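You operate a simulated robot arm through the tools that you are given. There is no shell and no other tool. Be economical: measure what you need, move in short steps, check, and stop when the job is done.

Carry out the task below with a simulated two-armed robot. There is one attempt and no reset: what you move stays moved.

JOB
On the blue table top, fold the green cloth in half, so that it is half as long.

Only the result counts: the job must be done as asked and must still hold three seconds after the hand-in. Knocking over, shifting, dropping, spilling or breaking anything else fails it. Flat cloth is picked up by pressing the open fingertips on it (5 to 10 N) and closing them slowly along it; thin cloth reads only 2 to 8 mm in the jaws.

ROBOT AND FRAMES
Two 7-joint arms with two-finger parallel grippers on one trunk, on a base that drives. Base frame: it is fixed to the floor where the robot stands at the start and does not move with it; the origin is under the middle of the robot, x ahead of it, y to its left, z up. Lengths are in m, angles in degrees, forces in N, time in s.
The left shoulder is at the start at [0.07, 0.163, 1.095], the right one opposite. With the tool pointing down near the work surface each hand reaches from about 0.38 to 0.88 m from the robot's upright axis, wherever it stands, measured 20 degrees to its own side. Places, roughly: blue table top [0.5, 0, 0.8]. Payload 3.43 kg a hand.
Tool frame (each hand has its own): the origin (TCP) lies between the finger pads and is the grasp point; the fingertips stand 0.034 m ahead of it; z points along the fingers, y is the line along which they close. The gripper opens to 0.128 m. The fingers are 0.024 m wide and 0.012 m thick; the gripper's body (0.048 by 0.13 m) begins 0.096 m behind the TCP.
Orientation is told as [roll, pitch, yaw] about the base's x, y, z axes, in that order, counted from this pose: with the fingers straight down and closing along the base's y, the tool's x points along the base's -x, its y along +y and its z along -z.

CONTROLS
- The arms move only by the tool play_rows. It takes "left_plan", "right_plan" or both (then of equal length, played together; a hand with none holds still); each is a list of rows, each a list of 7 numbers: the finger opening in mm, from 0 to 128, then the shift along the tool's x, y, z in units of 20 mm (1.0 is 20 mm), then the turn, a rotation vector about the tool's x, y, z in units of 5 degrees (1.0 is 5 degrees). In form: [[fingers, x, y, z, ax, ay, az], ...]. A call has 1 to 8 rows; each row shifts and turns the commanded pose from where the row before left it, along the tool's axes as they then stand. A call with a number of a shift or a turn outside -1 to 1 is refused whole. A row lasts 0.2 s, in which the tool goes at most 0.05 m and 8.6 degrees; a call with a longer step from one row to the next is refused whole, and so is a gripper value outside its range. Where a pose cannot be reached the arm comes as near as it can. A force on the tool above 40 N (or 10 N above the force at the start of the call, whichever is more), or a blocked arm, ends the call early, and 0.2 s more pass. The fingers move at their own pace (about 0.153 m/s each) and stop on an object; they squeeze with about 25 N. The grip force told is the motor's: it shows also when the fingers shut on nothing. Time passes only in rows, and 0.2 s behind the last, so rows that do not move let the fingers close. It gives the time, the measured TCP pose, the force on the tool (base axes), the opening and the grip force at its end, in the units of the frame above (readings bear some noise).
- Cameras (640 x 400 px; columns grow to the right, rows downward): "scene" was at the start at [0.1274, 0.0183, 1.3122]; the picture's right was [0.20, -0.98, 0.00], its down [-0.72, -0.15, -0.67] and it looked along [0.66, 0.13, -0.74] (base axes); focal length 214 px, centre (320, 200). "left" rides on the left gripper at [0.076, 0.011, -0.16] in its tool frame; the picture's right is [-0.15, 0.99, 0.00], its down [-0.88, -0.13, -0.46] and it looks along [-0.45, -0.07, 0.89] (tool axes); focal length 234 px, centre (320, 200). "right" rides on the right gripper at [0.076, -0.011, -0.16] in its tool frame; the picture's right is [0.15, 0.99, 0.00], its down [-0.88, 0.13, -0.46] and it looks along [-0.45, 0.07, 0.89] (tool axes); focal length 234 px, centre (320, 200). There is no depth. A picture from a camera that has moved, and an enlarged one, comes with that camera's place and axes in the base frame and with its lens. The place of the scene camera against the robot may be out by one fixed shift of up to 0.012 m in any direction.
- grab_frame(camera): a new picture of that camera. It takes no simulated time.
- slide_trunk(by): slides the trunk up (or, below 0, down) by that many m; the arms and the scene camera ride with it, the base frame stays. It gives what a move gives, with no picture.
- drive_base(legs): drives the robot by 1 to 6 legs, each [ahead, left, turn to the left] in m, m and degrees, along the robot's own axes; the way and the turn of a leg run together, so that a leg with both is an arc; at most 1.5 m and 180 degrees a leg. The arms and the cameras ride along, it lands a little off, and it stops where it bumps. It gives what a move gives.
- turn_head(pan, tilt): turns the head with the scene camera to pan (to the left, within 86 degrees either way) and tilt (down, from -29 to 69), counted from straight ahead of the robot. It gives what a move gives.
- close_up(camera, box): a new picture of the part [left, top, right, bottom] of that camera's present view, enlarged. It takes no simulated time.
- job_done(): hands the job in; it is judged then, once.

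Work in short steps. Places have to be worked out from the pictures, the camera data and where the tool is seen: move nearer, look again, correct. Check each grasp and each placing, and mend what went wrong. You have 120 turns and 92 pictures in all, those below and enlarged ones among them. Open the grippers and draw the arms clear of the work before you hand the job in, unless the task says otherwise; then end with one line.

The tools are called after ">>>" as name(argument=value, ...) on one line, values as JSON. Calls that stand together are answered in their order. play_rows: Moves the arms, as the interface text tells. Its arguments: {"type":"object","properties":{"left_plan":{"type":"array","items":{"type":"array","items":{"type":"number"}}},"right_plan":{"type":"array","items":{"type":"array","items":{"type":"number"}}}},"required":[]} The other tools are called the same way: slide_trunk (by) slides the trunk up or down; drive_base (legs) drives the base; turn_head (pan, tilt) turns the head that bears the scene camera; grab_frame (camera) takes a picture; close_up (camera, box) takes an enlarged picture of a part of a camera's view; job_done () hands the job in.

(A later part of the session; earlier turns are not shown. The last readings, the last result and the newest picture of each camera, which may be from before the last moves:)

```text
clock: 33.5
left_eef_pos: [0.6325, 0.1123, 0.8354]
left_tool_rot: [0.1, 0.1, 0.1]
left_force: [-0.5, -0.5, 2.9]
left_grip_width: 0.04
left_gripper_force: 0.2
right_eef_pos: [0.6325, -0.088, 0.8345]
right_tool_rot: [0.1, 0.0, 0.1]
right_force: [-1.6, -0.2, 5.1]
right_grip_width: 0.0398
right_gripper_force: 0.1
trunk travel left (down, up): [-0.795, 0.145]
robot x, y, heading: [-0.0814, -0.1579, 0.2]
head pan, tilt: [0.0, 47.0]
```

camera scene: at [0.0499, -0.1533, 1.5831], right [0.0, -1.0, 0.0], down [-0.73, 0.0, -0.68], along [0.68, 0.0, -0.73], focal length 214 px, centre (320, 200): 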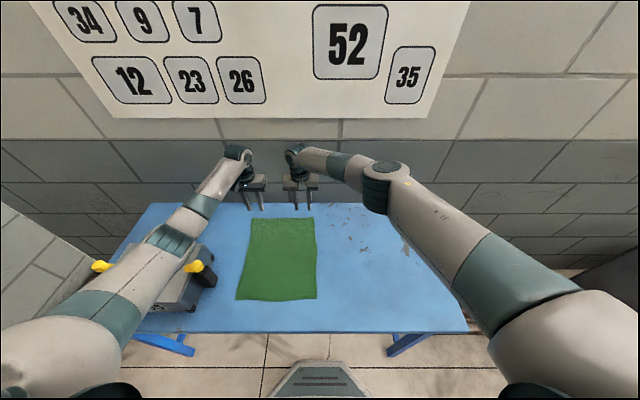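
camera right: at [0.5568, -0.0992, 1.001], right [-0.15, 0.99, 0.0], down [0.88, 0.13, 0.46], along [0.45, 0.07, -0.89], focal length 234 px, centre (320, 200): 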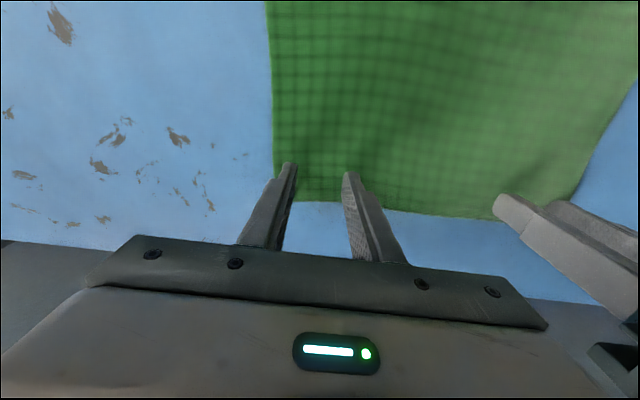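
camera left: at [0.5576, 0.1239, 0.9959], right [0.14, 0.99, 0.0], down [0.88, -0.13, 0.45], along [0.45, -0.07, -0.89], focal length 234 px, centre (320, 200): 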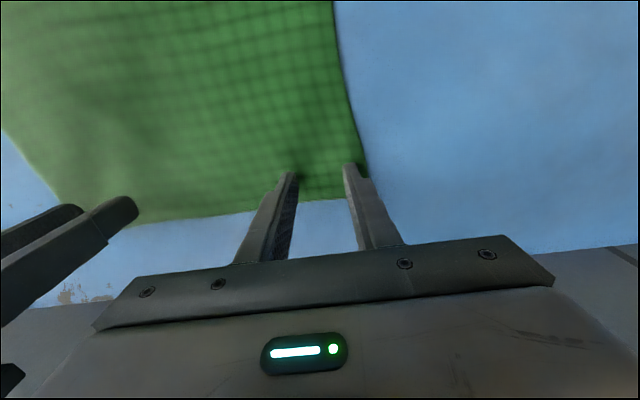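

Now I press slightly (left ~8 N, right ~8 N) and close slowly along the cloth, 5 mm per row.

>>> play_rows(left_plan=[[40, 0, 0, 0.07, 0, 0, 0], [35, 0, 0, 0, 0, 0, 0], [30, 0, 0, 0, 0, 0, 0], [25, 0, 0, 0, 0, 0, 0], [20, 0, 0, 0, 0, 0, 0], [15, 0, 0, 0, 0, 0, 0], [10, 0, 0, 0, 0, 0, 0], [5, 0, 0, 0, 0, 0, 0]], right_plan=[[40, 0, 0, 0.05, 0, 0, 0], [35, 0, 0, 0, 0, 0, 0], [30, 0, 0, 0, 0, 0, 0], [25, 0, 0, 0, 0, 0, 0], [20, 0, 0, 0, 0, 0, 0], [15, 0, 0, 0, 0, 0, 0], [10, 0, 0, 0, 0, 0, 0], [5, 0, 0, 0, 0, 0, 0]])

>>> play_rows(left_plan=[[0, 0, 0, 0, 0, 0, 0], [0, 0, 0, 0, 0, 0, 0]], right_plan=[[0, 0, 0, 0, 0, 0, 0], [0, 0, 0, 0, 0, 0, 0]])

>>> grab_frame(camera="left")

>>> grab_frame(camera="right")

```text
clock: 35.3
left_eef_pos: [0.6334, 0.1115, 0.8379]
left_tool_rot: [0.0, 0.0, 0.1]
left_force: [0.5, 0.7, 0.0]
left_grip_width: 0.005
left_gripper_force: 0.1
right_eef_pos: [0.6357, -0.0881, 0.8363]
right_tool_rot: [0.0, 0.0, 0.1]
right_force: [0.7, 0.4, 7.4]
right_grip_width: 0.0061
right_gripper_force: 25.1
trunk travel left (down, up): [-0.795, 0.145]
robot x, y, heading: [-0.0825, -0.1596, 0.1]
head pan, tilt: [0.0, 47.0]
```

```text
clock: 35.9
left_eef_pos: [0.6327, 0.1122, 0.8364]
left_tool_rot: [0.0, 0.0, 0.2]
left_force: [-0.9, 1.2, 0.1]
left_grip_width: 0.0
left_gripper_force: 24.6
right_eef_pos: [0.6342, -0.0879, 0.8357]
right_tool_rot: [0.0, 0.0, 0.0]
right_force: [1.0, 0.2, 7.1]
right_grip_width: 0.0063
right_gripper_force: 24.3
trunk travel left (down, up): [-0.795, 0.145]
robot x, y, heading: [-0.0805, -0.1548, 0.3]
head pan, tilt: [0.0, 47.0]
```

```text
67 pictures are left
camera left: at [0.5579, 0.1233, 0.9959], right [0.14, 0.99, 0.0], down [0.88, -0.13, 0.46], along [0.45, -0.07, -0.89], focal length 234 px, centre (320, 200)
```

left: 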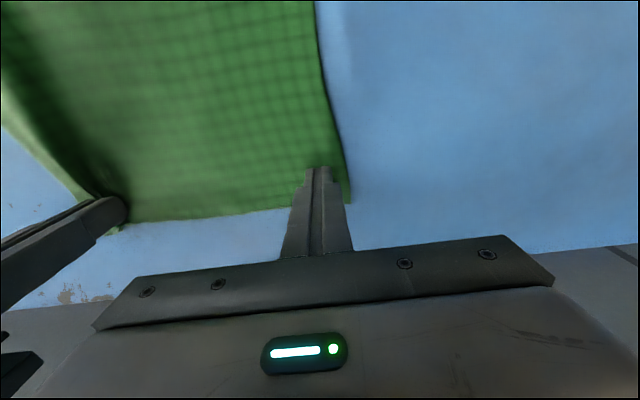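

```text
66 pictures are left
camera right: at [0.5585, -0.0989, 0.995], right [-0.15, 0.99, 0.0], down [0.88, 0.13, 0.46], along [0.45, 0.07, -0.89], focal length 234 px, centre (320, 200)
```

right: 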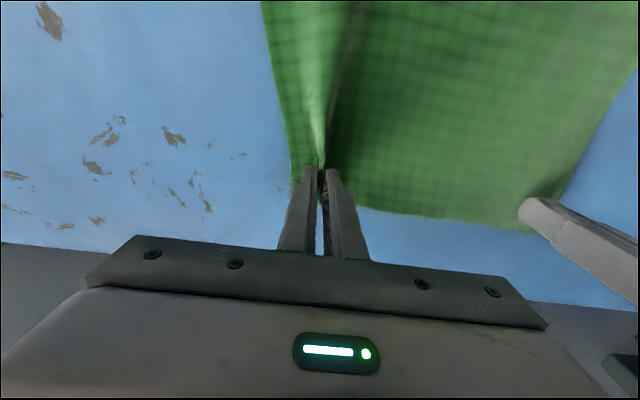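

The right hand holds the cloth (6 mm in the jaws); the left closed on nothing. I lift the left slightly, reopen, shift 14 mm inward and press again.

>>> play_rows(left_plan=[[0, 0, 0, -0.5, 0, 0, 0], [40, 0, -0.7, 0, 0, 0, 0], [40, 0, 0, 0, 0, 0, 0], [40, 0, 0, 0.4, 0, 0, 0], [40, 0, 0, 0.15, 0, 0, 0], [40, 0, 0, 0.05, 0, 0, 0], [40, 0, 0, 0, 0, 0, 0]])

```text
clock: 37.5
left_eef_pos: [0.6344, 0.0973, 0.8364]
left_tool_rot: [0.0, -0.2, 0.1]
left_force: [-0.3, -1.0, 8.8]
left_grip_width: 0.0399
left_gripper_force: 0.1
right_eef_pos: [0.6347, -0.0886, 0.8352]
right_tool_rot: [-0.1, 0.0, 0.0]
right_force: [1.6, 0.8, 4.2]
right_grip_width: 0.0062
right_gripper_force: 25.2
trunk travel left (down, up): [-0.795, 0.145]
robot x, y, heading: [-0.0762, -0.1572, 0.1]
head pan, tilt: [0.0, 47.0]
```

The left presses with 8.8 N. I close slowly with a tiny downward bias so the pressure doesn't fade as it did before.

>>> play_rows(left_plan=[[36, 0, 0, 0.03, 0, 0, 0], [32, 0, 0, 0.02, 0, 0, 0], [28, 0, 0, 0.02, 0, 0, 0], [24, 0, 0, 0, 0, 0, 0]])

>>> play_rows(left_plan=[[20, 0, 0, 0.02, 0, 0, 0], [16, 0, 0, 0, 0, 0, 0], [12, 0, 0, 0, 0, 0, 0], [8, 0, 0, 0, 0, 0, 0], [4, 0, 0, 0, 0, 0, 0], [0, 0, 0, 0, 0, 0, 0], [0, 0, 0, 0, 0, 0, 0]])

>>> grab_frame(camera="left")

```text
clock: 38.5
left_eef_pos: [0.6343, 0.0966, 0.8363]
left_tool_rot: [0.0, -0.2, 0.1]
left_force: [1.1, -2.7, 21.9]
left_grip_width: 0.0219
left_gripper_force: 0.2
right_eef_pos: [0.6342, -0.0896, 0.8371]
right_tool_rot: [0.1, 0.0, 0.1]
right_force: [0.4, 0.2, -0.1]
right_grip_width: 0.0023
right_gripper_force: 25.4
trunk travel left (down, up): [-0.795, 0.145]
robot x, y, heading: [-0.0767, -0.157, -0.1]
head pan, tilt: [0.0, 47.0]
```

```text
clock: 40.1
left_eef_pos: [0.6325, 0.0974, 0.8361]
left_tool_rot: [-0.1, -0.2, 0.1]
left_force: [1.4, -5.5, 31.0]
left_grip_width: 0.0064
left_gripper_force: 25.5
right_eef_pos: [0.6324, -0.0877, 0.8377]
right_tool_rot: [0.0, -0.2, 0.1]
right_force: [0.2, 9.0, 0.4]
right_grip_width: 0.0024
right_gripper_force: 25.0
trunk travel left (down, up): [-0.795, 0.145]
robot x, y, heading: [-0.0789, -0.1542, 0.1]
head pan, tilt: [0.0, 47.0]
```

```text
65 pictures are left
camera left: at [0.5563, 0.1091, 0.9948], right [0.14, 0.99, 0.0], down [0.88, -0.13, 0.46], along [0.45, -0.07, -0.89], focal length 234 px, centre (320, 200)
```

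left: 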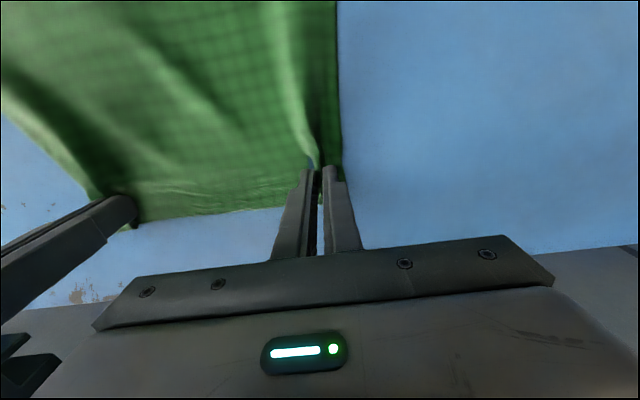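

Both jaws now hold cloth (left 6.4 mm, right 2.4 mm), with some lateral tension between hands. I ease them together by a few mm and lift 40 mm, then check.

>>> play_rows(left_plan=[[0, 0, -0.2, -0.4, 0, 0, 0], [0, 0, 0, -0.6, 0, 0, 0], [0, 0, 0, -0.6, 0, 0, 0], [0, 0, 0, -0.6, 0, 0, 0], [0, 0, 0, 0, 0, 0, 0]], right_plan=[[0, 0, 0.2, -0.2, 0, 0, 0], [0, 0, 0, -0.6, 0, 0, 0], [0, 0, 0, -0.6, 0, 0, 0], [0, 0, 0, -0.6, 0, 0, 0], [0, 0, 0, 0, 0, 0, 0]])

>>> grab_frame(camera="scene")

>>> grab_frame(camera="left")

>>> grab_frame(camera="right")

```text
clock: 41.3
left_eef_pos: [0.634, 0.0941, 0.8764]
left_tool_rot: [0.0, 0.1, 0.2]
left_force: [-0.3, 0.2, -0.1]
left_grip_width: 0.0023
left_gripper_force: 25.3
right_eef_pos: [0.6353, -0.0843, 0.8754]
right_tool_rot: [0.0, 0.0, 0.1]
right_force: [0.5, 0.5, -0.2]
right_grip_width: 0.0025
right_gripper_force: 25.1
trunk travel left (down, up): [-0.795, 0.145]
robot x, y, heading: [-0.0807, -0.1583, 0.2]
head pan, tilt: [0.0, 47.0]
```

```text
64 pictures are left
camera scene: at [0.0492, -0.1537, 1.5331], right [0.0, -1.0, 0.0], down [-0.73, 0.0, -0.68], along [0.68, 0.0, -0.73], focal length 214 px, centre (320, 200)
```

scene: 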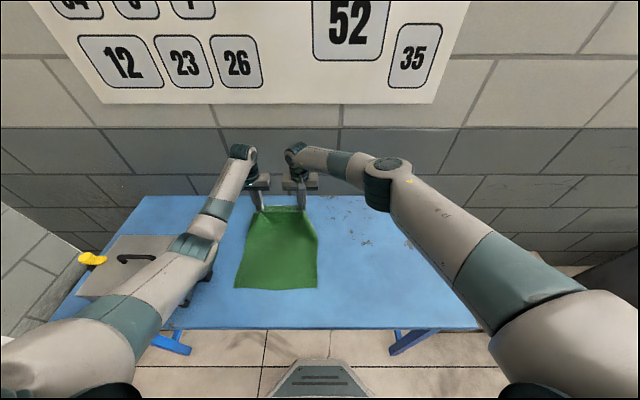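

```text
63 pictures are left
camera left: at [0.5583, 0.1056, 1.0357], right [0.14, 0.99, 0.0], down [0.88, -0.13, 0.45], along [0.45, -0.07, -0.89], focal length 234 px, centre (320, 200)
```

left: 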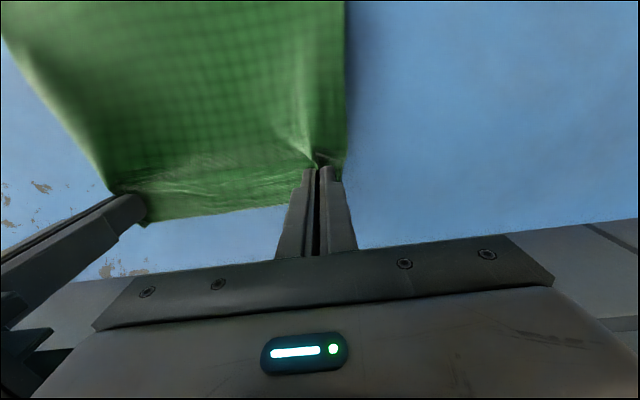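

```text
62 pictures are left
camera right: at [0.5587, -0.0948, 1.0354], right [-0.15, 0.99, 0.0], down [0.88, 0.13, 0.46], along [0.45, 0.07, -0.89], focal length 234 px, centre (320, 200)
```

right: 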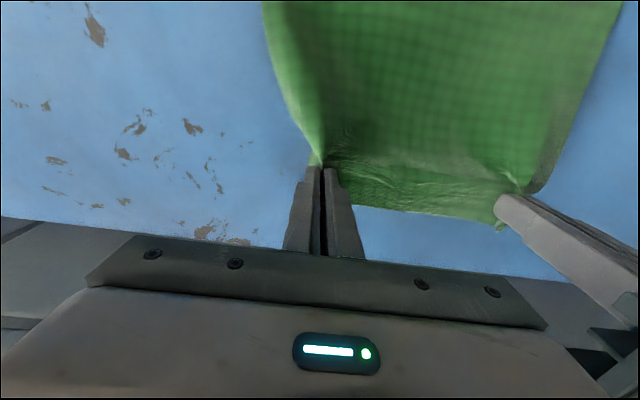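

Both corners are held and lifted with the cloth attached. I now move them toward the robot by driving the base backwards in stages (keeping the elbow off the box), lifting in between.

>>> drive_base(legs=[[-0.07, 0, 0]])

>>> play_rows(left_plan=[[0, 0, 0, -0.7, 0, -1, 0], [0, 0, 0, -0.7, 0, -1, 0], [0, 0, 0, -0.7, 0, -1, 0], [0, -0.2, 0, -0.7, 0, -1, 0], [0, -0.2, 0, -0.7, 0, -1, 0], [0, -0.3, 0, -0.6, 0, -1, 0], [0, 0, 0, 0, 0, 0, 0]], right_plan=[[0, 0, 0, -0.7, 0, -1, 0], [0, 0, 0, -0.7, 0, -1, 0], [0, 0, 0, -0.7, 0, -1, 0], [0, -0.2, 0, -0.7, 0, -1, 0], [0, -0.2, 0, -0.7, 0, -1, 0], [0, -0.3, 0, -0.6, 0, -1, 0], [0, 0, 0, 0, 0, 0, 0]])

>>> grab_frame(camera="scene")

```text
clock: 42.3
left_eef_pos: [0.5651, 0.095, 0.8746]
left_tool_rot: [0.0, 0.0, 0.2]
left_force: [0.1, -1.1, -0.6]
left_grip_width: 0.0023
left_gripper_force: 24.7
right_eef_pos: [0.5667, -0.0839, 0.8742]
right_tool_rot: [0.0, 0.1, 0.2]
right_force: [0.0, 0.1, -0.3]
right_grip_width: 0.0019
right_gripper_force: 25.2
trunk travel left (down, up): [-0.795, 0.145]
robot x, y, heading: [-0.1514, -0.1544, 0.2]
head pan, tilt: [0.0, 47.0]
```

```text
clock: 43.9
left_eef_pos: [0.5605, 0.095, 0.9586]
left_tool_rot: [-0.1, -30.0, 0.2]
left_force: [0.4, -1.1, -0.1]
left_grip_width: 0.0024
left_gripper_force: 24.6
right_eef_pos: [0.5617, -0.0835, 0.96]
right_tool_rot: [0.0, -30.0, 0.2]
right_force: [0.2, 0.5, -0.1]
right_grip_width: 0.0025
right_gripper_force: 24.8
trunk travel left (down, up): [-0.795, 0.145]
robot x, y, heading: [-0.1474, -0.1543, 0.2]
head pan, tilt: [0.0, 47.0]
```

```text
61 pictures are left
camera scene: at [-0.0187, -0.1537, 1.5329], right [0.0, -1.0, 0.0], down [-0.73, 0.0, -0.68], along [0.68, 0.0, -0.73], focal length 214 px, centre (320, 200)
```

scene: 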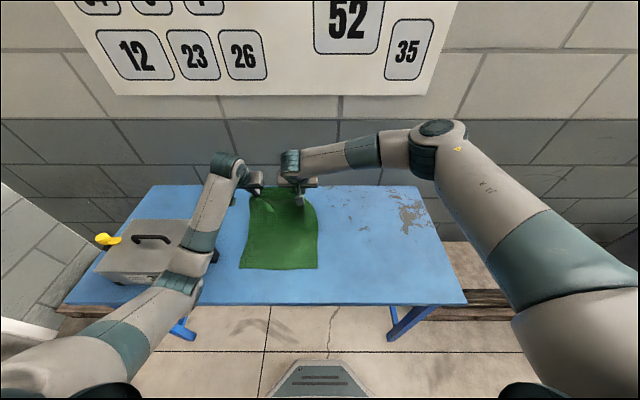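

The near edge stayed at x≈0.328. I drive back to bring the hands over the fold line and beyond, then check.

>>> drive_base(legs=[[-0.13, 0, 0]])

>>> grab_frame(camera="scene")

>>> grab_frame(camera="right")

```text
clock: 45.2
left_eef_pos: [0.4287, 0.0934, 0.9574]
left_tool_rot: [0.0, -29.8, 0.1]
left_force: [0.9, -0.2, -0.4]
left_grip_width: 0.0021
left_gripper_force: 25.5
right_eef_pos: [0.4321, -0.0841, 0.9592]
right_tool_rot: [0.1, -29.9, 0.1]
right_force: [0.1, 0.4, 0.3]
right_grip_width: 0.0019
right_gripper_force: 25.0
trunk travel left (down, up): [-0.795, 0.145]
robot x, y, heading: [-0.2795, -0.1588, 0.2]
head pan, tilt: [0.0, 47.0]
```

```text
60 pictures are left
camera scene: at [-0.1492, -0.1539, 1.5328], right [0.0, -1.0, 0.0], down [-0.73, 0.0, -0.68], along [0.68, 0.0, -0.73], focal length 214 px, centre (320, 200)
```

scene: 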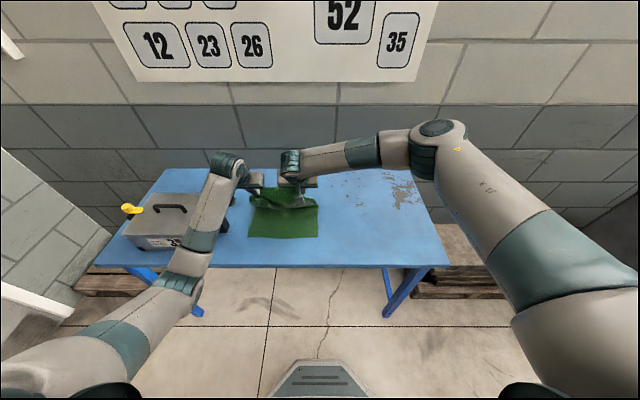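

```text
59 pictures are left
camera right: at [0.2863, -0.0952, 1.0594], right [-0.13, 0.99, -0.07], down [0.54, 0.13, 0.83], along [0.83, 0.07, -0.55], focal length 234 px, centre (320, 200)
```

right: 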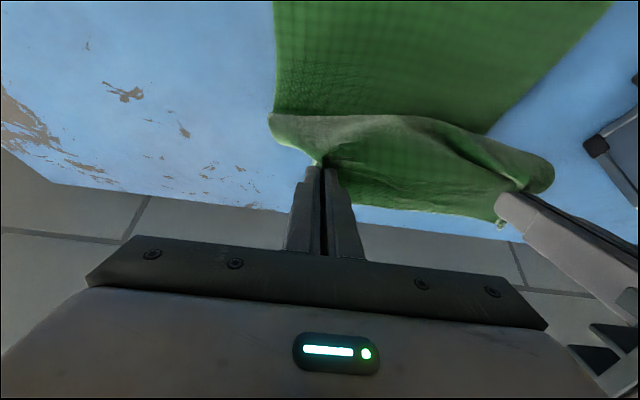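

The cloth is folding over, with a bulge on the robot side and the edge flap still pointing away. I drive back a bit more, tilt the fingers further forward, and lower, so the flap turns over toward the near edge.

>>> drive_base(legs=[[-0.07, 0, 0]])

>>> play_rows(left_plan=[[0, 0.2, 0, 0.3, 0, -1, 0], [0, 0.2, 0, 0.3, 0, -1, 0], [0, 0.2, 0, 0.3, 0, -1, 0], [0, 0.2, 0, 0.2, 0, -1, 0], [0, 0.2, 0, 0.2, 0, -1, 0], [0, 0.2, 0, 0.2, 0, -1, 0], [0, 0, 0, 0, 0, 0, 0]], right_plan=[[0, 0.2, 0, 0.3, 0, -1, 0], [0, 0.2, 0, 0.3, 0, -1, 0], [0, 0.2, 0, 0.3, 0, -1, 0], [0, 0.2, 0, 0.2, 0, -1, 0], [0, 0.2, 0, 0.2, 0, -1, 0], [0, 0.2, 0, 0.2, 0, -1, 0], [0, 0, 0, 0, 0, 0, 0]])

>>> grab_frame(camera="scene")

>>> grab_frame(camera="right")

>>> grab_frame(camera="left")

```text
clock: 46.2
left_eef_pos: [0.3614, 0.0923, 0.9567]
left_tool_rot: [0.0, -29.9, 0.2]
left_force: [-0.3, 0.0, -0.1]
left_grip_width: 0.0021
left_gripper_force: 24.9
right_eef_pos: [0.3644, -0.084, 0.959]
right_tool_rot: [0.0, -29.9, 0.1]
right_force: [0.3, 0.9, -0.1]
right_grip_width: 0.0021
right_gripper_force: 25.4
trunk travel left (down, up): [-0.795, 0.145]
robot x, y, heading: [-0.3522, -0.1611, 0.2]
head pan, tilt: [0.0, 47.0]
```

```text
clock: 47.8
left_eef_pos: [0.3643, 0.0929, 0.9202]
left_tool_rot: [0.0, -60.0, 0.3]
left_force: [0.8, -1.2, 0.2]
left_grip_width: 0.0022
left_gripper_force: 24.8
right_eef_pos: [0.3652, -0.085, 0.9207]
right_tool_rot: [-0.1, -60.1, 0.1]
right_force: [0.2, -0.1, 0.0]
right_grip_width: 0.0021
right_gripper_force: 24.8
trunk travel left (down, up): [-0.795, 0.145]
robot x, y, heading: [-0.3487, -0.1572, 0.1]
head pan, tilt: [0.0, 47.0]
```

```text
58 pictures are left
camera scene: at [-0.2188, -0.1543, 1.533], right [0.0, -1.0, 0.0], down [-0.73, 0.0, -0.68], along [0.68, 0.0, -0.73], focal length 214 px, centre (320, 200)
```

scene: 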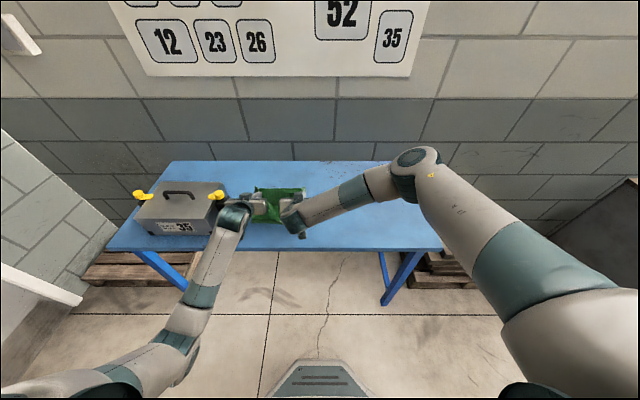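

```text
57 pictures are left
camera right: at [0.1892, -0.096, 0.9346], right [-0.07, 0.99, -0.13], down [0.04, 0.13, 0.99], along [1.0, 0.07, -0.05], focal length 234 px, centre (320, 200)
```

right: 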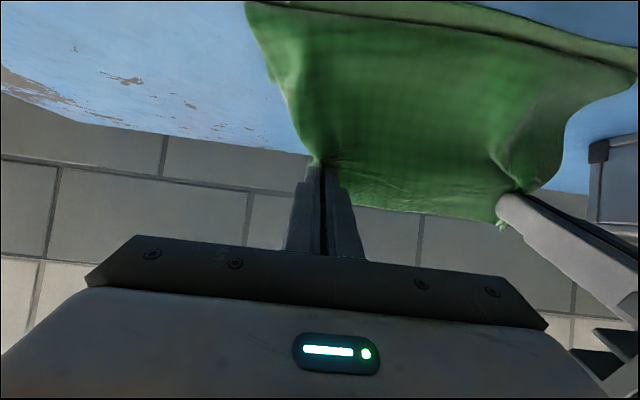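

```text
56 pictures are left
camera left: at [0.1868, 0.1044, 0.9341], right [0.07, 0.99, 0.13], down [0.05, -0.13, 0.99], along [1.0, -0.06, -0.05], focal length 234 px, centre (320, 200)
```

left: 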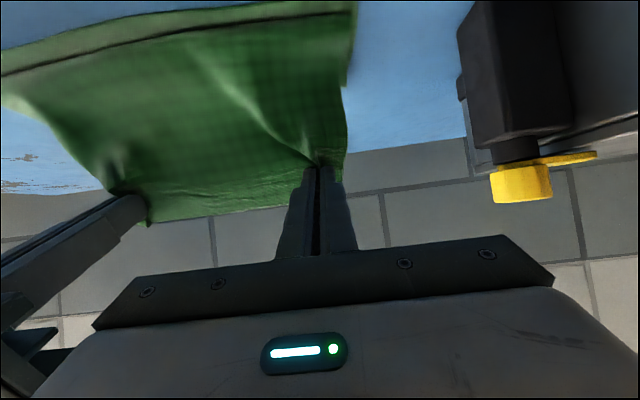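

The sheet now hangs neatly from the edge and the edge points up. I lower the hands in an arc toward the near edge, keeping slight tension so the top layer lies straight.

>>> play_rows(left_plan=[[0, 0.7, 0, 0.18, 0, 0, 0], [0, 0.7, 0, 0.18, 0, 0, 0], [0, 0.7, 0, 0.18, 0, 0, 0], [0, 0.7, 0, 0.18, 0, 0, 0], [0, 0.7, 0, 0.18, 0, 0, 0], [0, 0, 0, 0, 0, 0, 0]], right_plan=[[0, 0.7, 0, 0.18, 0, 0, 0], [0, 0.7, 0, 0.18, 0, 0, 0], [0, 0.7, 0, 0.18, 0, 0, 0], [0, 0.7, 0, 0.18, 0, 0, 0], [0, 0.7, 0, 0.18, 0, 0, 0], [0, 0, 0, 0, 0, 0, 0]])

>>> close_up(camera="scene", box=[120, 130, 440, 330])

>>> grab_frame(camera="right")

>>> grab_frame(camera="left")

```text
clock: 49.2
left_eef_pos: [0.3435, 0.0929, 0.8501]
left_tool_rot: [0.0, -60.0, 0.2]
left_force: [-0.4, -1.1, -0.4]
left_grip_width: 0.0025
left_gripper_force: 25.1
right_eef_pos: [0.3456, -0.0851, 0.8521]
right_tool_rot: [0.0, -60.0, 0.1]
right_force: [-0.2, 0.5, 0.6]
right_grip_width: 0.0024
right_gripper_force: 25.2
trunk travel left (down, up): [-0.795, 0.145]
robot x, y, heading: [-0.3478, -0.1585, 0.4]
head pan, tilt: [0.0, 47.0]
```

```text
2.00 times, centred on (280, 230) of scene
camera zoom: at [-0.219, -0.1543, 1.5331], right [0.0, -1.0, 0.0], down [-0.73, 0.0, -0.68], along [0.68, 0.0, -0.73], focal length 429 px, centre (400, 140)
```

zoom: 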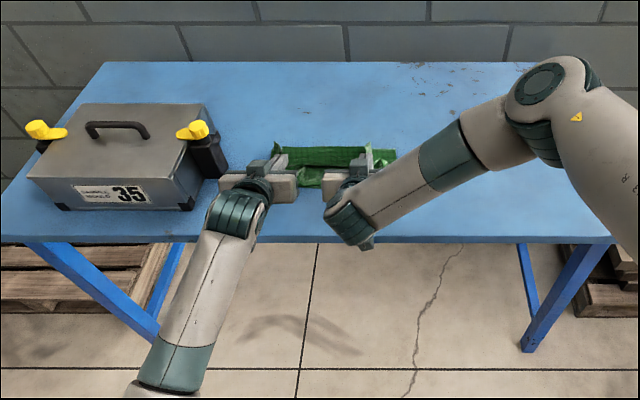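

```text
54 pictures are left
camera right: at [0.1693, -0.0953, 0.8661], right [-0.08, 0.99, -0.13], down [0.05, 0.13, 0.99], along [1.0, 0.07, -0.05], focal length 234 px, centre (320, 200)
```

right: 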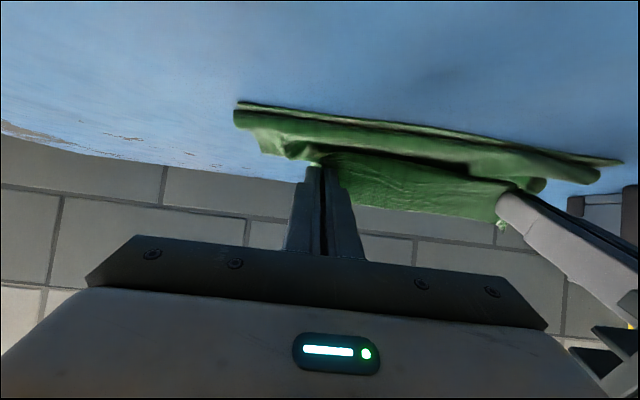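

```text
53 pictures are left
camera left: at [0.1673, 0.1052, 0.8651], right [0.07, 0.99, 0.13], down [0.05, -0.13, 0.99], along [1.0, -0.06, -0.06], focal length 234 px, centre (320, 200)
```

left: 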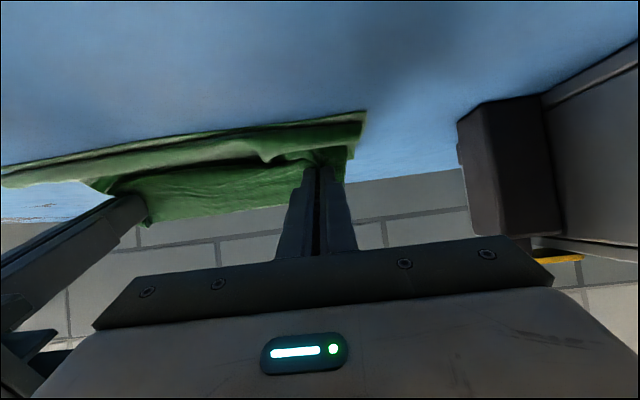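

The near edge of the lower layer is still at x≈0.327, but the top layer bulges there and its last few cm curl back. I raise a little, tilt the fingers to 75° and draw toward the robot to pull the top layer straight.

>>> play_rows(left_plan=[[0, -0.7, 0, -0.42, 0, -1, 0], [0, -0.7, 0, -0.3, 0, -1, 0], [0, -0.7, 0, -0.2, 0, -1, 0], [0, 0.1, 0, -0.5, 0, 0, 0], [0, 0.1, 0, -0.5, 0, 0, 0], [0, 0, 0, 0, 0, 0, 0]], right_plan=[[0, -0.7, 0, -0.42, 0, -1, 0], [0, -0.7, 0, -0.3, 0, -1, 0], [0, -0.7, 0, -0.2, 0, -1, 0], [0, 0.1, 0, -0.5, 0, 0, 0], [0, 0.1, 0, -0.5, 0, 0, 0], [0, 0, 0, 0, 0, 0, 0]])

>>> grab_frame(camera="right")

>>> grab_frame(camera="left")

>>> close_up(camera="scene", box=[200, 160, 360, 260])

```text
clock: 50.6
left_eef_pos: [0.3244, 0.0939, 0.8983]
left_tool_rot: [-0.1, -75.0, 0.4]
left_force: [-0.4, -0.4, -1.3]
left_grip_width: 0.002
left_gripper_force: 24.5
right_eef_pos: [0.3267, -0.0847, 0.8997]
right_tool_rot: [-0.1, -75.0, 0.2]
right_force: [0.8, 1.6, -0.5]
right_grip_width: 0.0023
right_gripper_force: 25.1
trunk travel left (down, up): [-0.795, 0.145]
robot x, y, heading: [-0.35, -0.1575, 0.3]
head pan, tilt: [0.0, 47.0]
```

```text
52 pictures are left
camera right: at [0.1521, -0.0955, 0.8674], right [-0.04, 0.99, -0.14], down [-0.21, 0.13, 0.97], along [0.98, 0.07, 0.2], focal length 234 px, centre (320, 200)
```

right: 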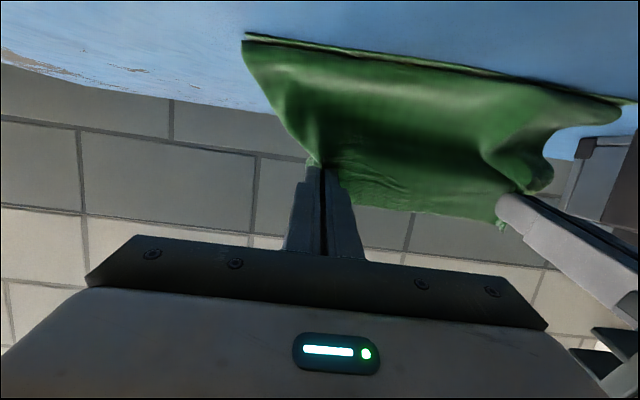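

```text
51 pictures are left
camera left: at [0.1504, 0.1049, 0.8664], right [0.03, 0.99, 0.14], down [-0.21, -0.13, 0.97], along [0.98, -0.06, 0.2], focal length 234 px, centre (320, 200)
```

left: 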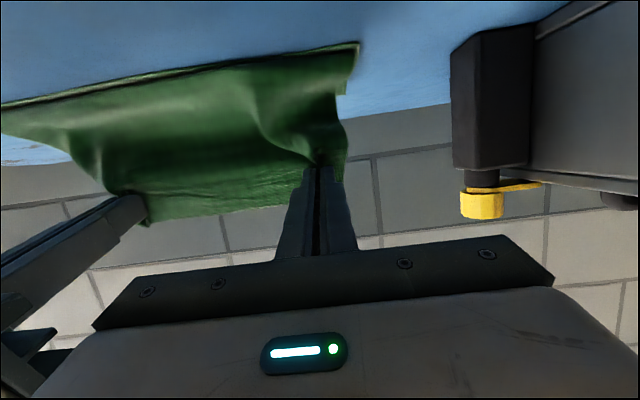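

```text
4.00 times, centred on (280, 210) of scene
camera zoom: at [-0.2187, -0.154, 1.533], right [0.0, -1.0, 0.0], down [-0.73, 0.0, -0.68], along [0.68, 0.0, -0.73], focal length 858 px, centre (480, 160)
```

zoom: 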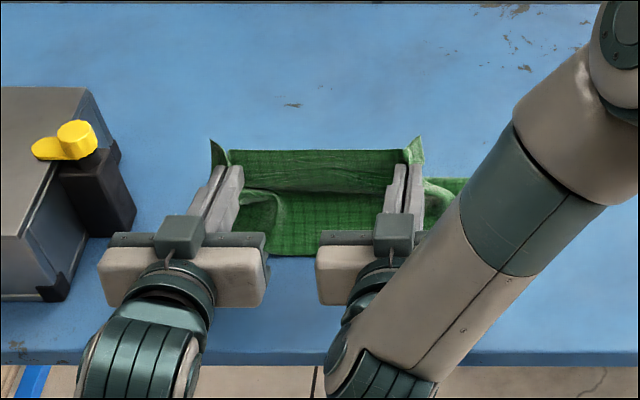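

The scene shows the fold line sits only at x≈0.43 (should be ≈0.50), since too much slack let the lower layer peel back. I lift, untilt partly and drive forward to lay the lower layer back out, then redo the arc tauter.

>>> play_rows(left_plan=[[0, -0.5, 0, -0.1, 0, 1, 0], [0, -0.5, 0, -0.1, 0, 1, 0], [0, -0.5, 0, -0.1, 0, 1, 0], [0, -0.4, 0, -0.2, 0, 1, 0], [0, -0.4, 0, -0.2, 0, 1, 0], [0, -0.4, 0, -0.2, 0, 1, 0], [0, 0, 0, 0, 0, 1, 0], [0, 0, 0, 0, 0, 1, 0]], right_plan=[[0, -0.5, 0, -0.1, 0, 1, 0], [0, -0.5, 0, -0.1, 0, 1, 0], [0, -0.5, 0, -0.1, 0, 1, 0], [0, -0.4, 0, -0.2, 0, 1, 0], [0, -0.4, 0, -0.2, 0, 1, 0], [0, -0.4, 0, -0.2, 0, 1, 0], [0, 0, 0, 0, 0, 1, 0], [0, 0, 0, 0, 0, 1, 0]])

>>> drive_base(legs=[[0.2, 0, 0]])

>>> grab_frame(camera="scene")

>>> grab_frame(camera="right")

```text
clock: 52.4
left_eef_pos: [0.3315, 0.0934, 0.9536]
left_tool_rot: [0.1, -34.8, 0.2]
left_force: [-0.3, -1.1, -0.1]
left_grip_width: 0.002
left_gripper_force: 24.8
right_eef_pos: [0.3335, -0.0839, 0.9548]
right_tool_rot: [0.0, -34.9, 0.2]
right_force: [0.1, 1.6, -0.7]
right_grip_width: 0.002
right_gripper_force: 24.7
trunk travel left (down, up): [-0.795, 0.145]
robot x, y, heading: [-0.3495, -0.1594, 0.4]
head pan, tilt: [0.0, 47.0]
```

```text
clock: 54.0
left_eef_pos: [0.5307, 0.0952, 0.9551]
left_tool_rot: [0.0, -35.0, 0.3]
left_force: [0.8, -1.5, -0.6]
left_grip_width: 0.0021
left_gripper_force: 25.4
right_eef_pos: [0.5332, -0.0828, 0.9554]
right_tool_rot: [-0.1, -35.1, 0.2]
right_force: [0.9, 0.9, 0.3]
right_grip_width: 0.0021
right_gripper_force: 25.0
trunk travel left (down, up): [-0.795, 0.145]
robot x, y, heading: [-0.1476, -0.1578, 0.2]
head pan, tilt: [0.0, 47.0]
```

```text
49 pictures are left
camera scene: at [-0.021, -0.1533, 1.5332], right [0.0, -1.0, 0.0], down [-0.73, 0.0, -0.68], along [0.68, 0.0, -0.73], focal length 214 px, centre (320, 200)
```

scene: 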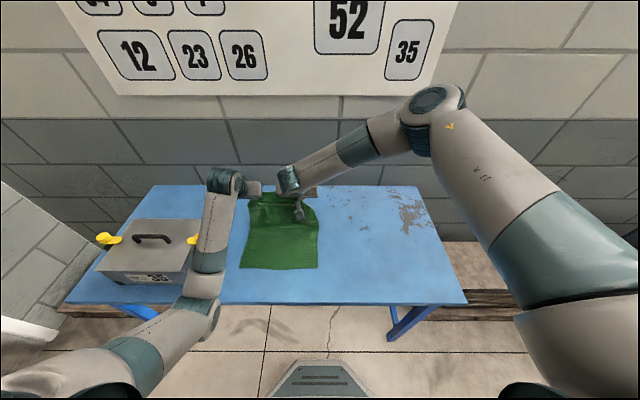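

```text
48 pictures are left
camera right: at [0.3792, -0.0938, 1.0432], right [-0.12, 0.99, -0.08], down [0.46, 0.13, 0.88], along [0.88, 0.07, -0.47], focal length 234 px, centre (320, 200)
```

right: 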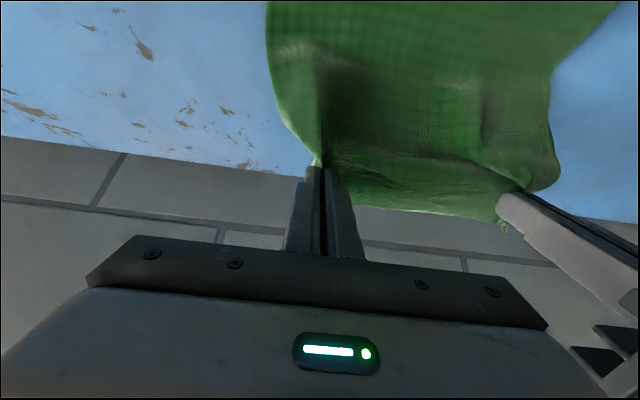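

The lower layer is laid back (near edge still at 0.328). I now redo the arc higher and tauter: lift, back off, tilting as I go.

>>> play_rows(left_plan=[[0, -0.62, 0, -0.88, 0, 0, 0], [0, -0.62, 0, -0.88, 0, 0, 0], [0, 0, 0, 0, 0, 0, 0]], right_plan=[[0, -0.62, 0, -0.88, 0, 0, 0], [0, -0.62, 0, -0.88, 0, 0, 0], [0, 0, 0, 0, 0, 0, 0]])

>>> drive_base(legs=[[-0.09, 0, 0]])

>>> play_rows(left_plan=[[0, 0.24, 0, 0.25, 0, -1, 0], [0, 0.26, 0, 0.22, 0, -1, 0], [0, 0.28, 0, 0.2, 0, -1, 0], [0, 0, 0, 0, 0, 0, 0]], right_plan=[[0, 0.24, 0, 0.25, 0, -1, 0], [0, 0.26, 0, 0.22, 0, -1, 0], [0, 0.28, 0, 0.2, 0, -1, 0], [0, 0, 0, 0, 0, 0, 0]])

>>> grab_frame(camera="scene")

>>> grab_frame(camera="right")

```text
clock: 54.8
left_eef_pos: [0.531, 0.0949, 0.9969]
left_tool_rot: [0.0, -34.9, 0.3]
left_force: [-0.1, 0.5, 0.3]
left_grip_width: 0.0022
left_gripper_force: 25.1
right_eef_pos: [0.5327, -0.0827, 0.9991]
right_tool_rot: [-0.1, -34.9, 0.3]
right_force: [0.0, 1.4, -0.3]
right_grip_width: 0.0024
right_gripper_force: 25.2
trunk travel left (down, up): [-0.795, 0.145]
robot x, y, heading: [-0.1472, -0.1582, 0.2]
head pan, tilt: [0.0, 47.0]
```

```text
clock: 55.9
left_eef_pos: [0.4423, 0.0934, 0.9961]
left_tool_rot: [0.0, -34.9, 0.2]
left_force: [0.2, -0.5, 0.1]
left_grip_width: 0.002
left_gripper_force: 24.9
right_eef_pos: [0.4454, -0.0828, 0.9987]
right_tool_rot: [0.0, -35.1, 0.1]
right_force: [0.1, 0.8, 0.1]
right_grip_width: 0.0022
right_gripper_force: 25.5
trunk travel left (down, up): [-0.795, 0.145]
robot x, y, heading: [-0.2376, -0.1564, 0.2]
head pan, tilt: [0.0, 47.0]
```

```text
clock: 56.9
left_eef_pos: [0.4406, 0.0923, 0.9768]
left_tool_rot: [0.0, -50.1, 0.1]
left_force: [-0.1, -0.4, -0.4]
left_grip_width: 0.0022
left_gripper_force: 25.6
right_eef_pos: [0.4424, -0.0847, 0.9775]
right_tool_rot: [0.0, -50.0, 0.2]
right_force: [0.0, -0.1, 0.9]
right_grip_width: 0.0022
right_gripper_force: 25.3
trunk travel left (down, up): [-0.795, 0.145]
robot x, y, heading: [-0.2431, -0.1589, 0.2]
head pan, tilt: [0.0, 47.0]
```

```text
47 pictures are left
camera scene: at [-0.1076, -0.1539, 1.5329], right [0.0, -1.0, 0.0], down [-0.73, 0.0, -0.68], along [0.68, 0.0, -0.73], focal length 214 px, centre (320, 200)
```

scene: 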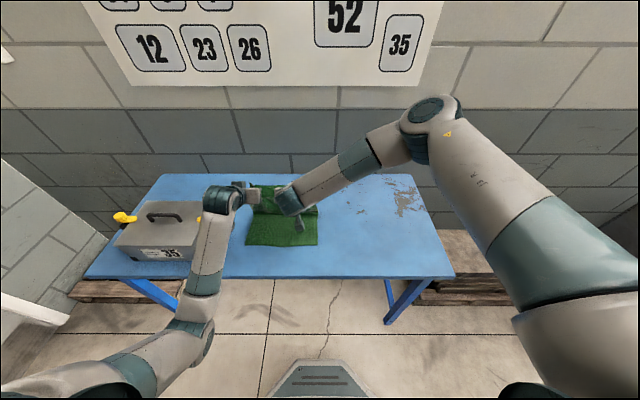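

```text
46 pictures are left
camera right: at [0.2713, -0.0953, 1.0218], right [-0.1, 0.99, -0.11], down [0.22, 0.13, 0.97], along [0.97, 0.07, -0.23], focal length 234 px, centre (320, 200)
```

right: 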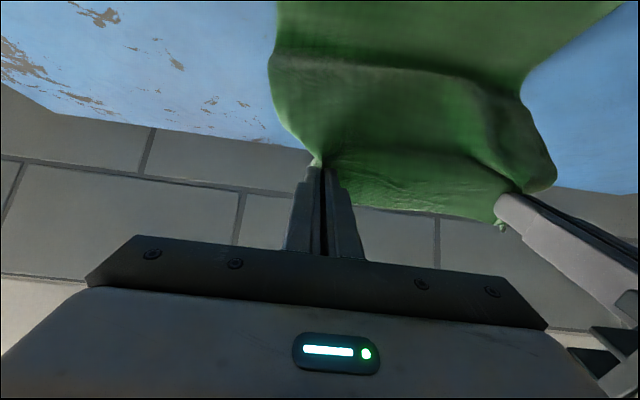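

The sheet now hangs taut with the fold near x≈0.48–0.5. I continue in interleaved small steps: back, lower and tilt.

>>> drive_base(legs=[[-0.04, 0, 0]])

>>> play_rows(left_plan=[[0, 0.58, 0, 0.48, 0, -1, 0], [0, 0.62, 0, 0.43, 0, -1, 0], [0, 0.66, 0, 0.37, 0, -1, 0], [0, 0, 0, 0, 0, 0, 0]], right_plan=[[0, 0.58, 0, 0.48, 0, -1, 0], [0, 0.62, 0, 0.43, 0, -1, 0], [0, 0.66, 0, 0.37, 0, -1, 0], [0, 0, 0, 0, 0, 0, 0]])

>>> drive_base(legs=[[-0.05, 0, 0]])

>>> grab_frame(camera="right")

>>> close_up(camera="scene", box=[200, 160, 360, 260])

```text
clock: 57.7
left_eef_pos: [0.4031, 0.0925, 0.975]
left_tool_rot: [-0.1, -49.9, 0.2]
left_force: [0.9, 0.2, 0.1]
left_grip_width: 0.0023
left_gripper_force: 25.2
right_eef_pos: [0.4069, -0.0842, 0.9764]
right_tool_rot: [0.1, -49.8, 0.1]
right_force: [0.6, 0.1, -0.2]
right_grip_width: 0.0022
right_gripper_force: 25.4
trunk travel left (down, up): [-0.795, 0.145]
robot x, y, heading: [-0.2797, -0.1576, -0.1]
head pan, tilt: [0.0, 47.0]
```

```text
clock: 58.7
left_eef_pos: [0.3999, 0.0927, 0.9318]
left_tool_rot: [0.0, -65.0, 0.2]
left_force: [0.2, 0.8, 0.5]
left_grip_width: 0.002
left_gripper_force: 25.2
right_eef_pos: [0.4052, -0.0844, 0.9309]
right_tool_rot: [0.0, -65.0, 0.1]
right_force: [-0.3, -0.1, -0.5]
right_grip_width: 0.002
right_gripper_force: 25.0
trunk travel left (down, up): [-0.795, 0.145]
robot x, y, heading: [-0.272, -0.1576, 0.2]
head pan, tilt: [0.0, 47.0]
```

```text
clock: 59.7
left_eef_pos: [0.3514, 0.0922, 0.9295]
left_tool_rot: [0.0, -64.8, 0.1]
left_force: [0.2, -0.1, -0.5]
left_grip_width: 0.0022
left_gripper_force: 24.8
right_eef_pos: [0.3548, -0.0862, 0.9306]
right_tool_rot: [-0.1, -65.0, 0.1]
right_force: [-0.1, 0.9, -1.3]
right_grip_width: 0.0026
right_gripper_force: 24.7
trunk travel left (down, up): [-0.795, 0.145]
robot x, y, heading: [-0.3267, -0.1554, 0.0]
head pan, tilt: [0.0, 47.0]
```

```text
45 pictures are left
camera right: at [0.1784, -0.0963, 0.9295], right [-0.06, 0.99, -0.13], down [-0.04, 0.13, 0.99], along [1.0, 0.07, 0.03], focal length 234 px, centre (320, 200)
```

right: 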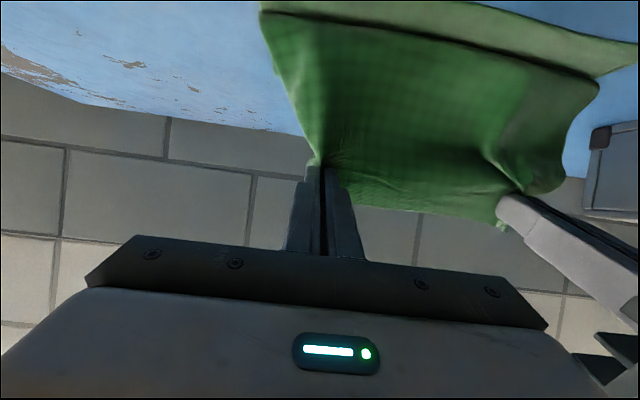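

```text
4.00 times, centred on (280, 210) of scene
camera zoom: at [-0.1952, -0.1541, 1.5327], right [0.0, -1.0, 0.0], down [-0.73, 0.0, -0.68], along [0.68, 0.0, -0.73], focal length 858 px, centre (480, 160)
```

zoom: 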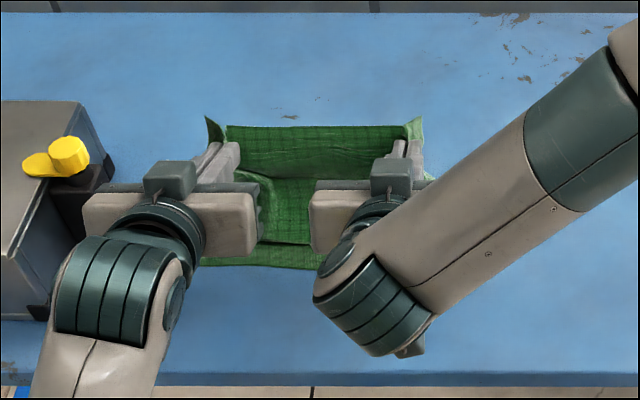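

The radius was still a bit too big, which peeled the lower layer (fold ≈0.45). I reset once more: drive forward slightly, and move the hands forward with the arms to lay it flat; then I will trace a tighter arc purely with the arms.

>>> drive_base(legs=[[0.075, 0, 0]])

>>> play_rows(left_plan=[[0, -0.596, 0, 0.781, 0, 1, 0], [0, -0.662, 0, 0.726, 0, 1, 0], [0, -0.723, 0, 0.666, 0, 1, 0], [0, -0.778, 0, 0.6, 0, 1, 0], [0, -0.827, 0, 0.53, 0, 1, 0], [0, -0.87, 0, 0.456, 0, 1, 0], [0, 0, 0, 0, 0, 0, 0]], right_plan=[[0, -0.596, 0, 0.781, 0, 1, 0], [0, -0.662, 0, 0.726, 0, 1, 0], [0, -0.723, 0, 0.666, 0, 1, 0], [0, -0.778, 0, 0.6, 0, 1, 0], [0, -0.827, 0, 0.53, 0, 1, 0], [0, -0.87, 0, 0.456, 0, 1, 0], [0, 0, 0, 0, 0, 0, 0]])

>>> grab_frame(camera="scene")

>>> grab_frame(camera="right")

```text
clock: 60.7
left_eef_pos: [0.4229, 0.0917, 0.9314]
left_tool_rot: [0.1, -65.0, 0.1]
left_force: [0.2, -0.1, -1.3]
left_grip_width: 0.0024
left_gripper_force: 24.8
right_eef_pos: [0.4279, -0.0844, 0.932]
right_tool_rot: [-0.1, -65.1, 0.1]
right_force: [-0.4, -0.3, 0.0]
right_grip_width: 0.0023
right_gripper_force: 24.5
trunk travel left (down, up): [-0.795, 0.145]
robot x, y, heading: [-0.2511, -0.1539, 0.4]
head pan, tilt: [0.0, 47.0]
```

```text
clock: 62.3
left_eef_pos: [0.5376, 0.0925, 0.9573]
left_tool_rot: [0.0, -35.0, 0.2]
left_force: [0.8, 0.2, -0.3]
left_grip_width: 0.0023
left_gripper_force: 25.0
right_eef_pos: [0.5415, -0.084, 0.958]
right_tool_rot: [0.0, -35.0, 0.1]
right_force: [-1.4, 0.2, -1.0]
right_grip_width: 0.0022
right_gripper_force: 25.4
trunk travel left (down, up): [-0.795, 0.145]
robot x, y, heading: [-0.2547, -0.1586, 0.2]
head pan, tilt: [0.0, 47.0]
```

```text
43 pictures are left
camera scene: at [-0.125, -0.1538, 1.5332], right [0.0, -1.0, 0.0], down [-0.73, 0.0, -0.68], along [0.68, 0.0, -0.73], focal length 214 px, centre (320, 200)
```

scene: 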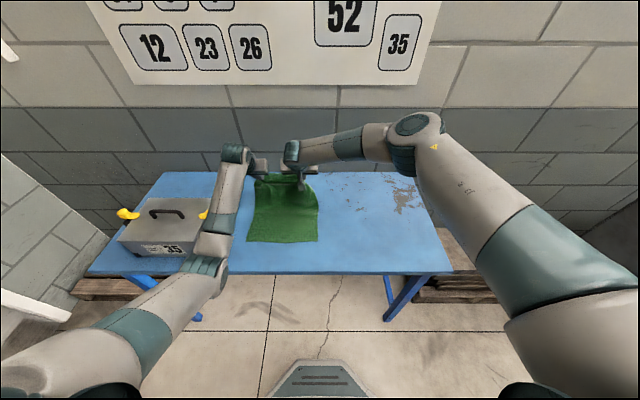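

```text
42 pictures are left
camera right: at [0.3879, -0.0947, 1.0453], right [-0.12, 0.99, -0.08], down [0.46, 0.13, 0.88], along [0.88, 0.07, -0.47], focal length 234 px, centre (320, 200)
```

right: 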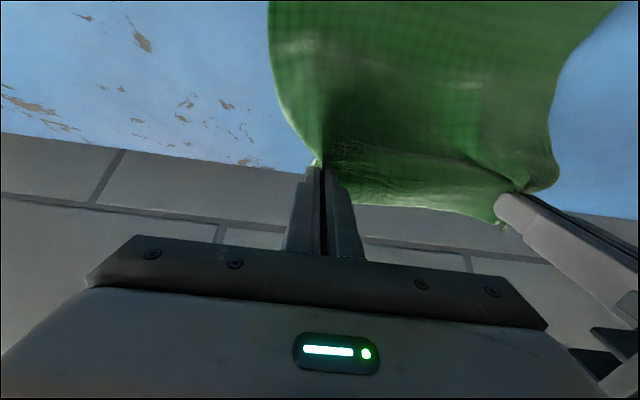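

Lower layer laid out again (near edge 0.33). Now the tighter arc with the arms: first half up and over the fold line.

>>> play_rows(left_plan=[[0, 0.541, 0, -0.587, 0, 0, 0], [0, 0.541, 0, -0.587, 0, 0, 0], [0, 0.541, 0, -0.587, 0, 0, 0], [0, 0.541, 0, -0.587, 0, -1, 0], [0, 0.767, 0, -0.33, 0, -1, 0], [0, 0.736, 0, -0.396, 0, -1, 0], [0, 0.698, 0, -0.459, 0, 0, 0], [0, 0.698, 0, -0.459, 0, 0, 0]], right_plan=[[0, 0.541, 0, -0.587, 0, 0, 0], [0, 0.541, 0, -0.587, 0, 0, 0], [0, 0.541, 0, -0.587, 0, 0, 0], [0, 0.541, 0, -0.587, 0, -1, 0], [0, 0.767, 0, -0.33, 0, -1, 0], [0, 0.736, 0, -0.396, 0, -1, 0], [0, 0.698, 0, -0.459, 0, 0, 0], [0, 0.698, 0, -0.459, 0, 0, 0]])

>>> grab_frame(camera="right")

>>> close_up(camera="scene", box=[200, 140, 360, 260])

```text
clock: 64.1
left_eef_pos: [0.4131, 0.0914, 0.9513]
left_tool_rot: [0.0, -50.0, 0.2]
left_force: [0.3, 0.7, -0.1]
left_grip_width: 0.0026
left_gripper_force: 24.6
right_eef_pos: [0.4158, -0.0852, 0.951]
right_tool_rot: [0.0, -50.0, 0.1]
right_force: [0.5, 0.8, -0.3]
right_grip_width: 0.0022
right_gripper_force: 25.0
trunk travel left (down, up): [-0.795, 0.145]
robot x, y, heading: [-0.2512, -0.1546, 0.1]
head pan, tilt: [0.0, 47.0]
```

```text
41 pictures are left
camera right: at [0.2448, -0.0949, 0.9957], right [-0.09, 0.99, -0.11], down [0.22, 0.13, 0.97], along [0.97, 0.07, -0.23], focal length 234 px, centre (320, 200)
```

right: 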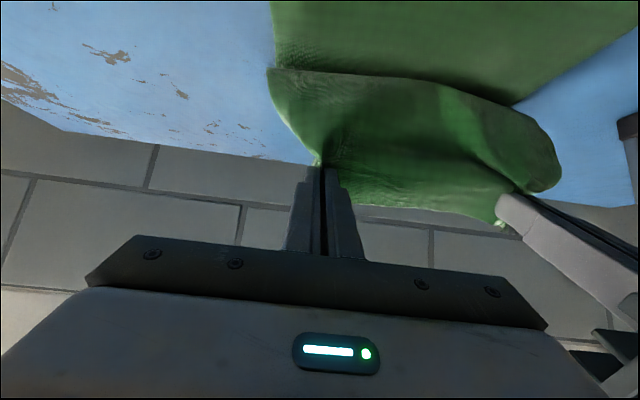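

```text
3.33 times, centred on (280, 200) of scene
camera zoom: at [-0.1249, -0.1538, 1.5332], right [0.0, -1.0, 0.0], down [-0.73, 0.0, -0.68], along [0.68, 0.0, -0.73], focal length 715 px, centre (453, 200)
```

zoom: 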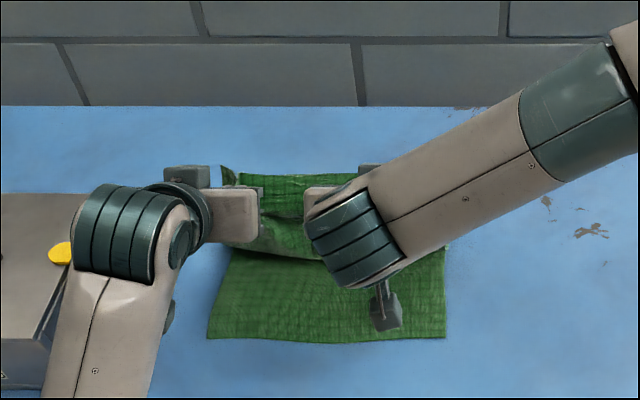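

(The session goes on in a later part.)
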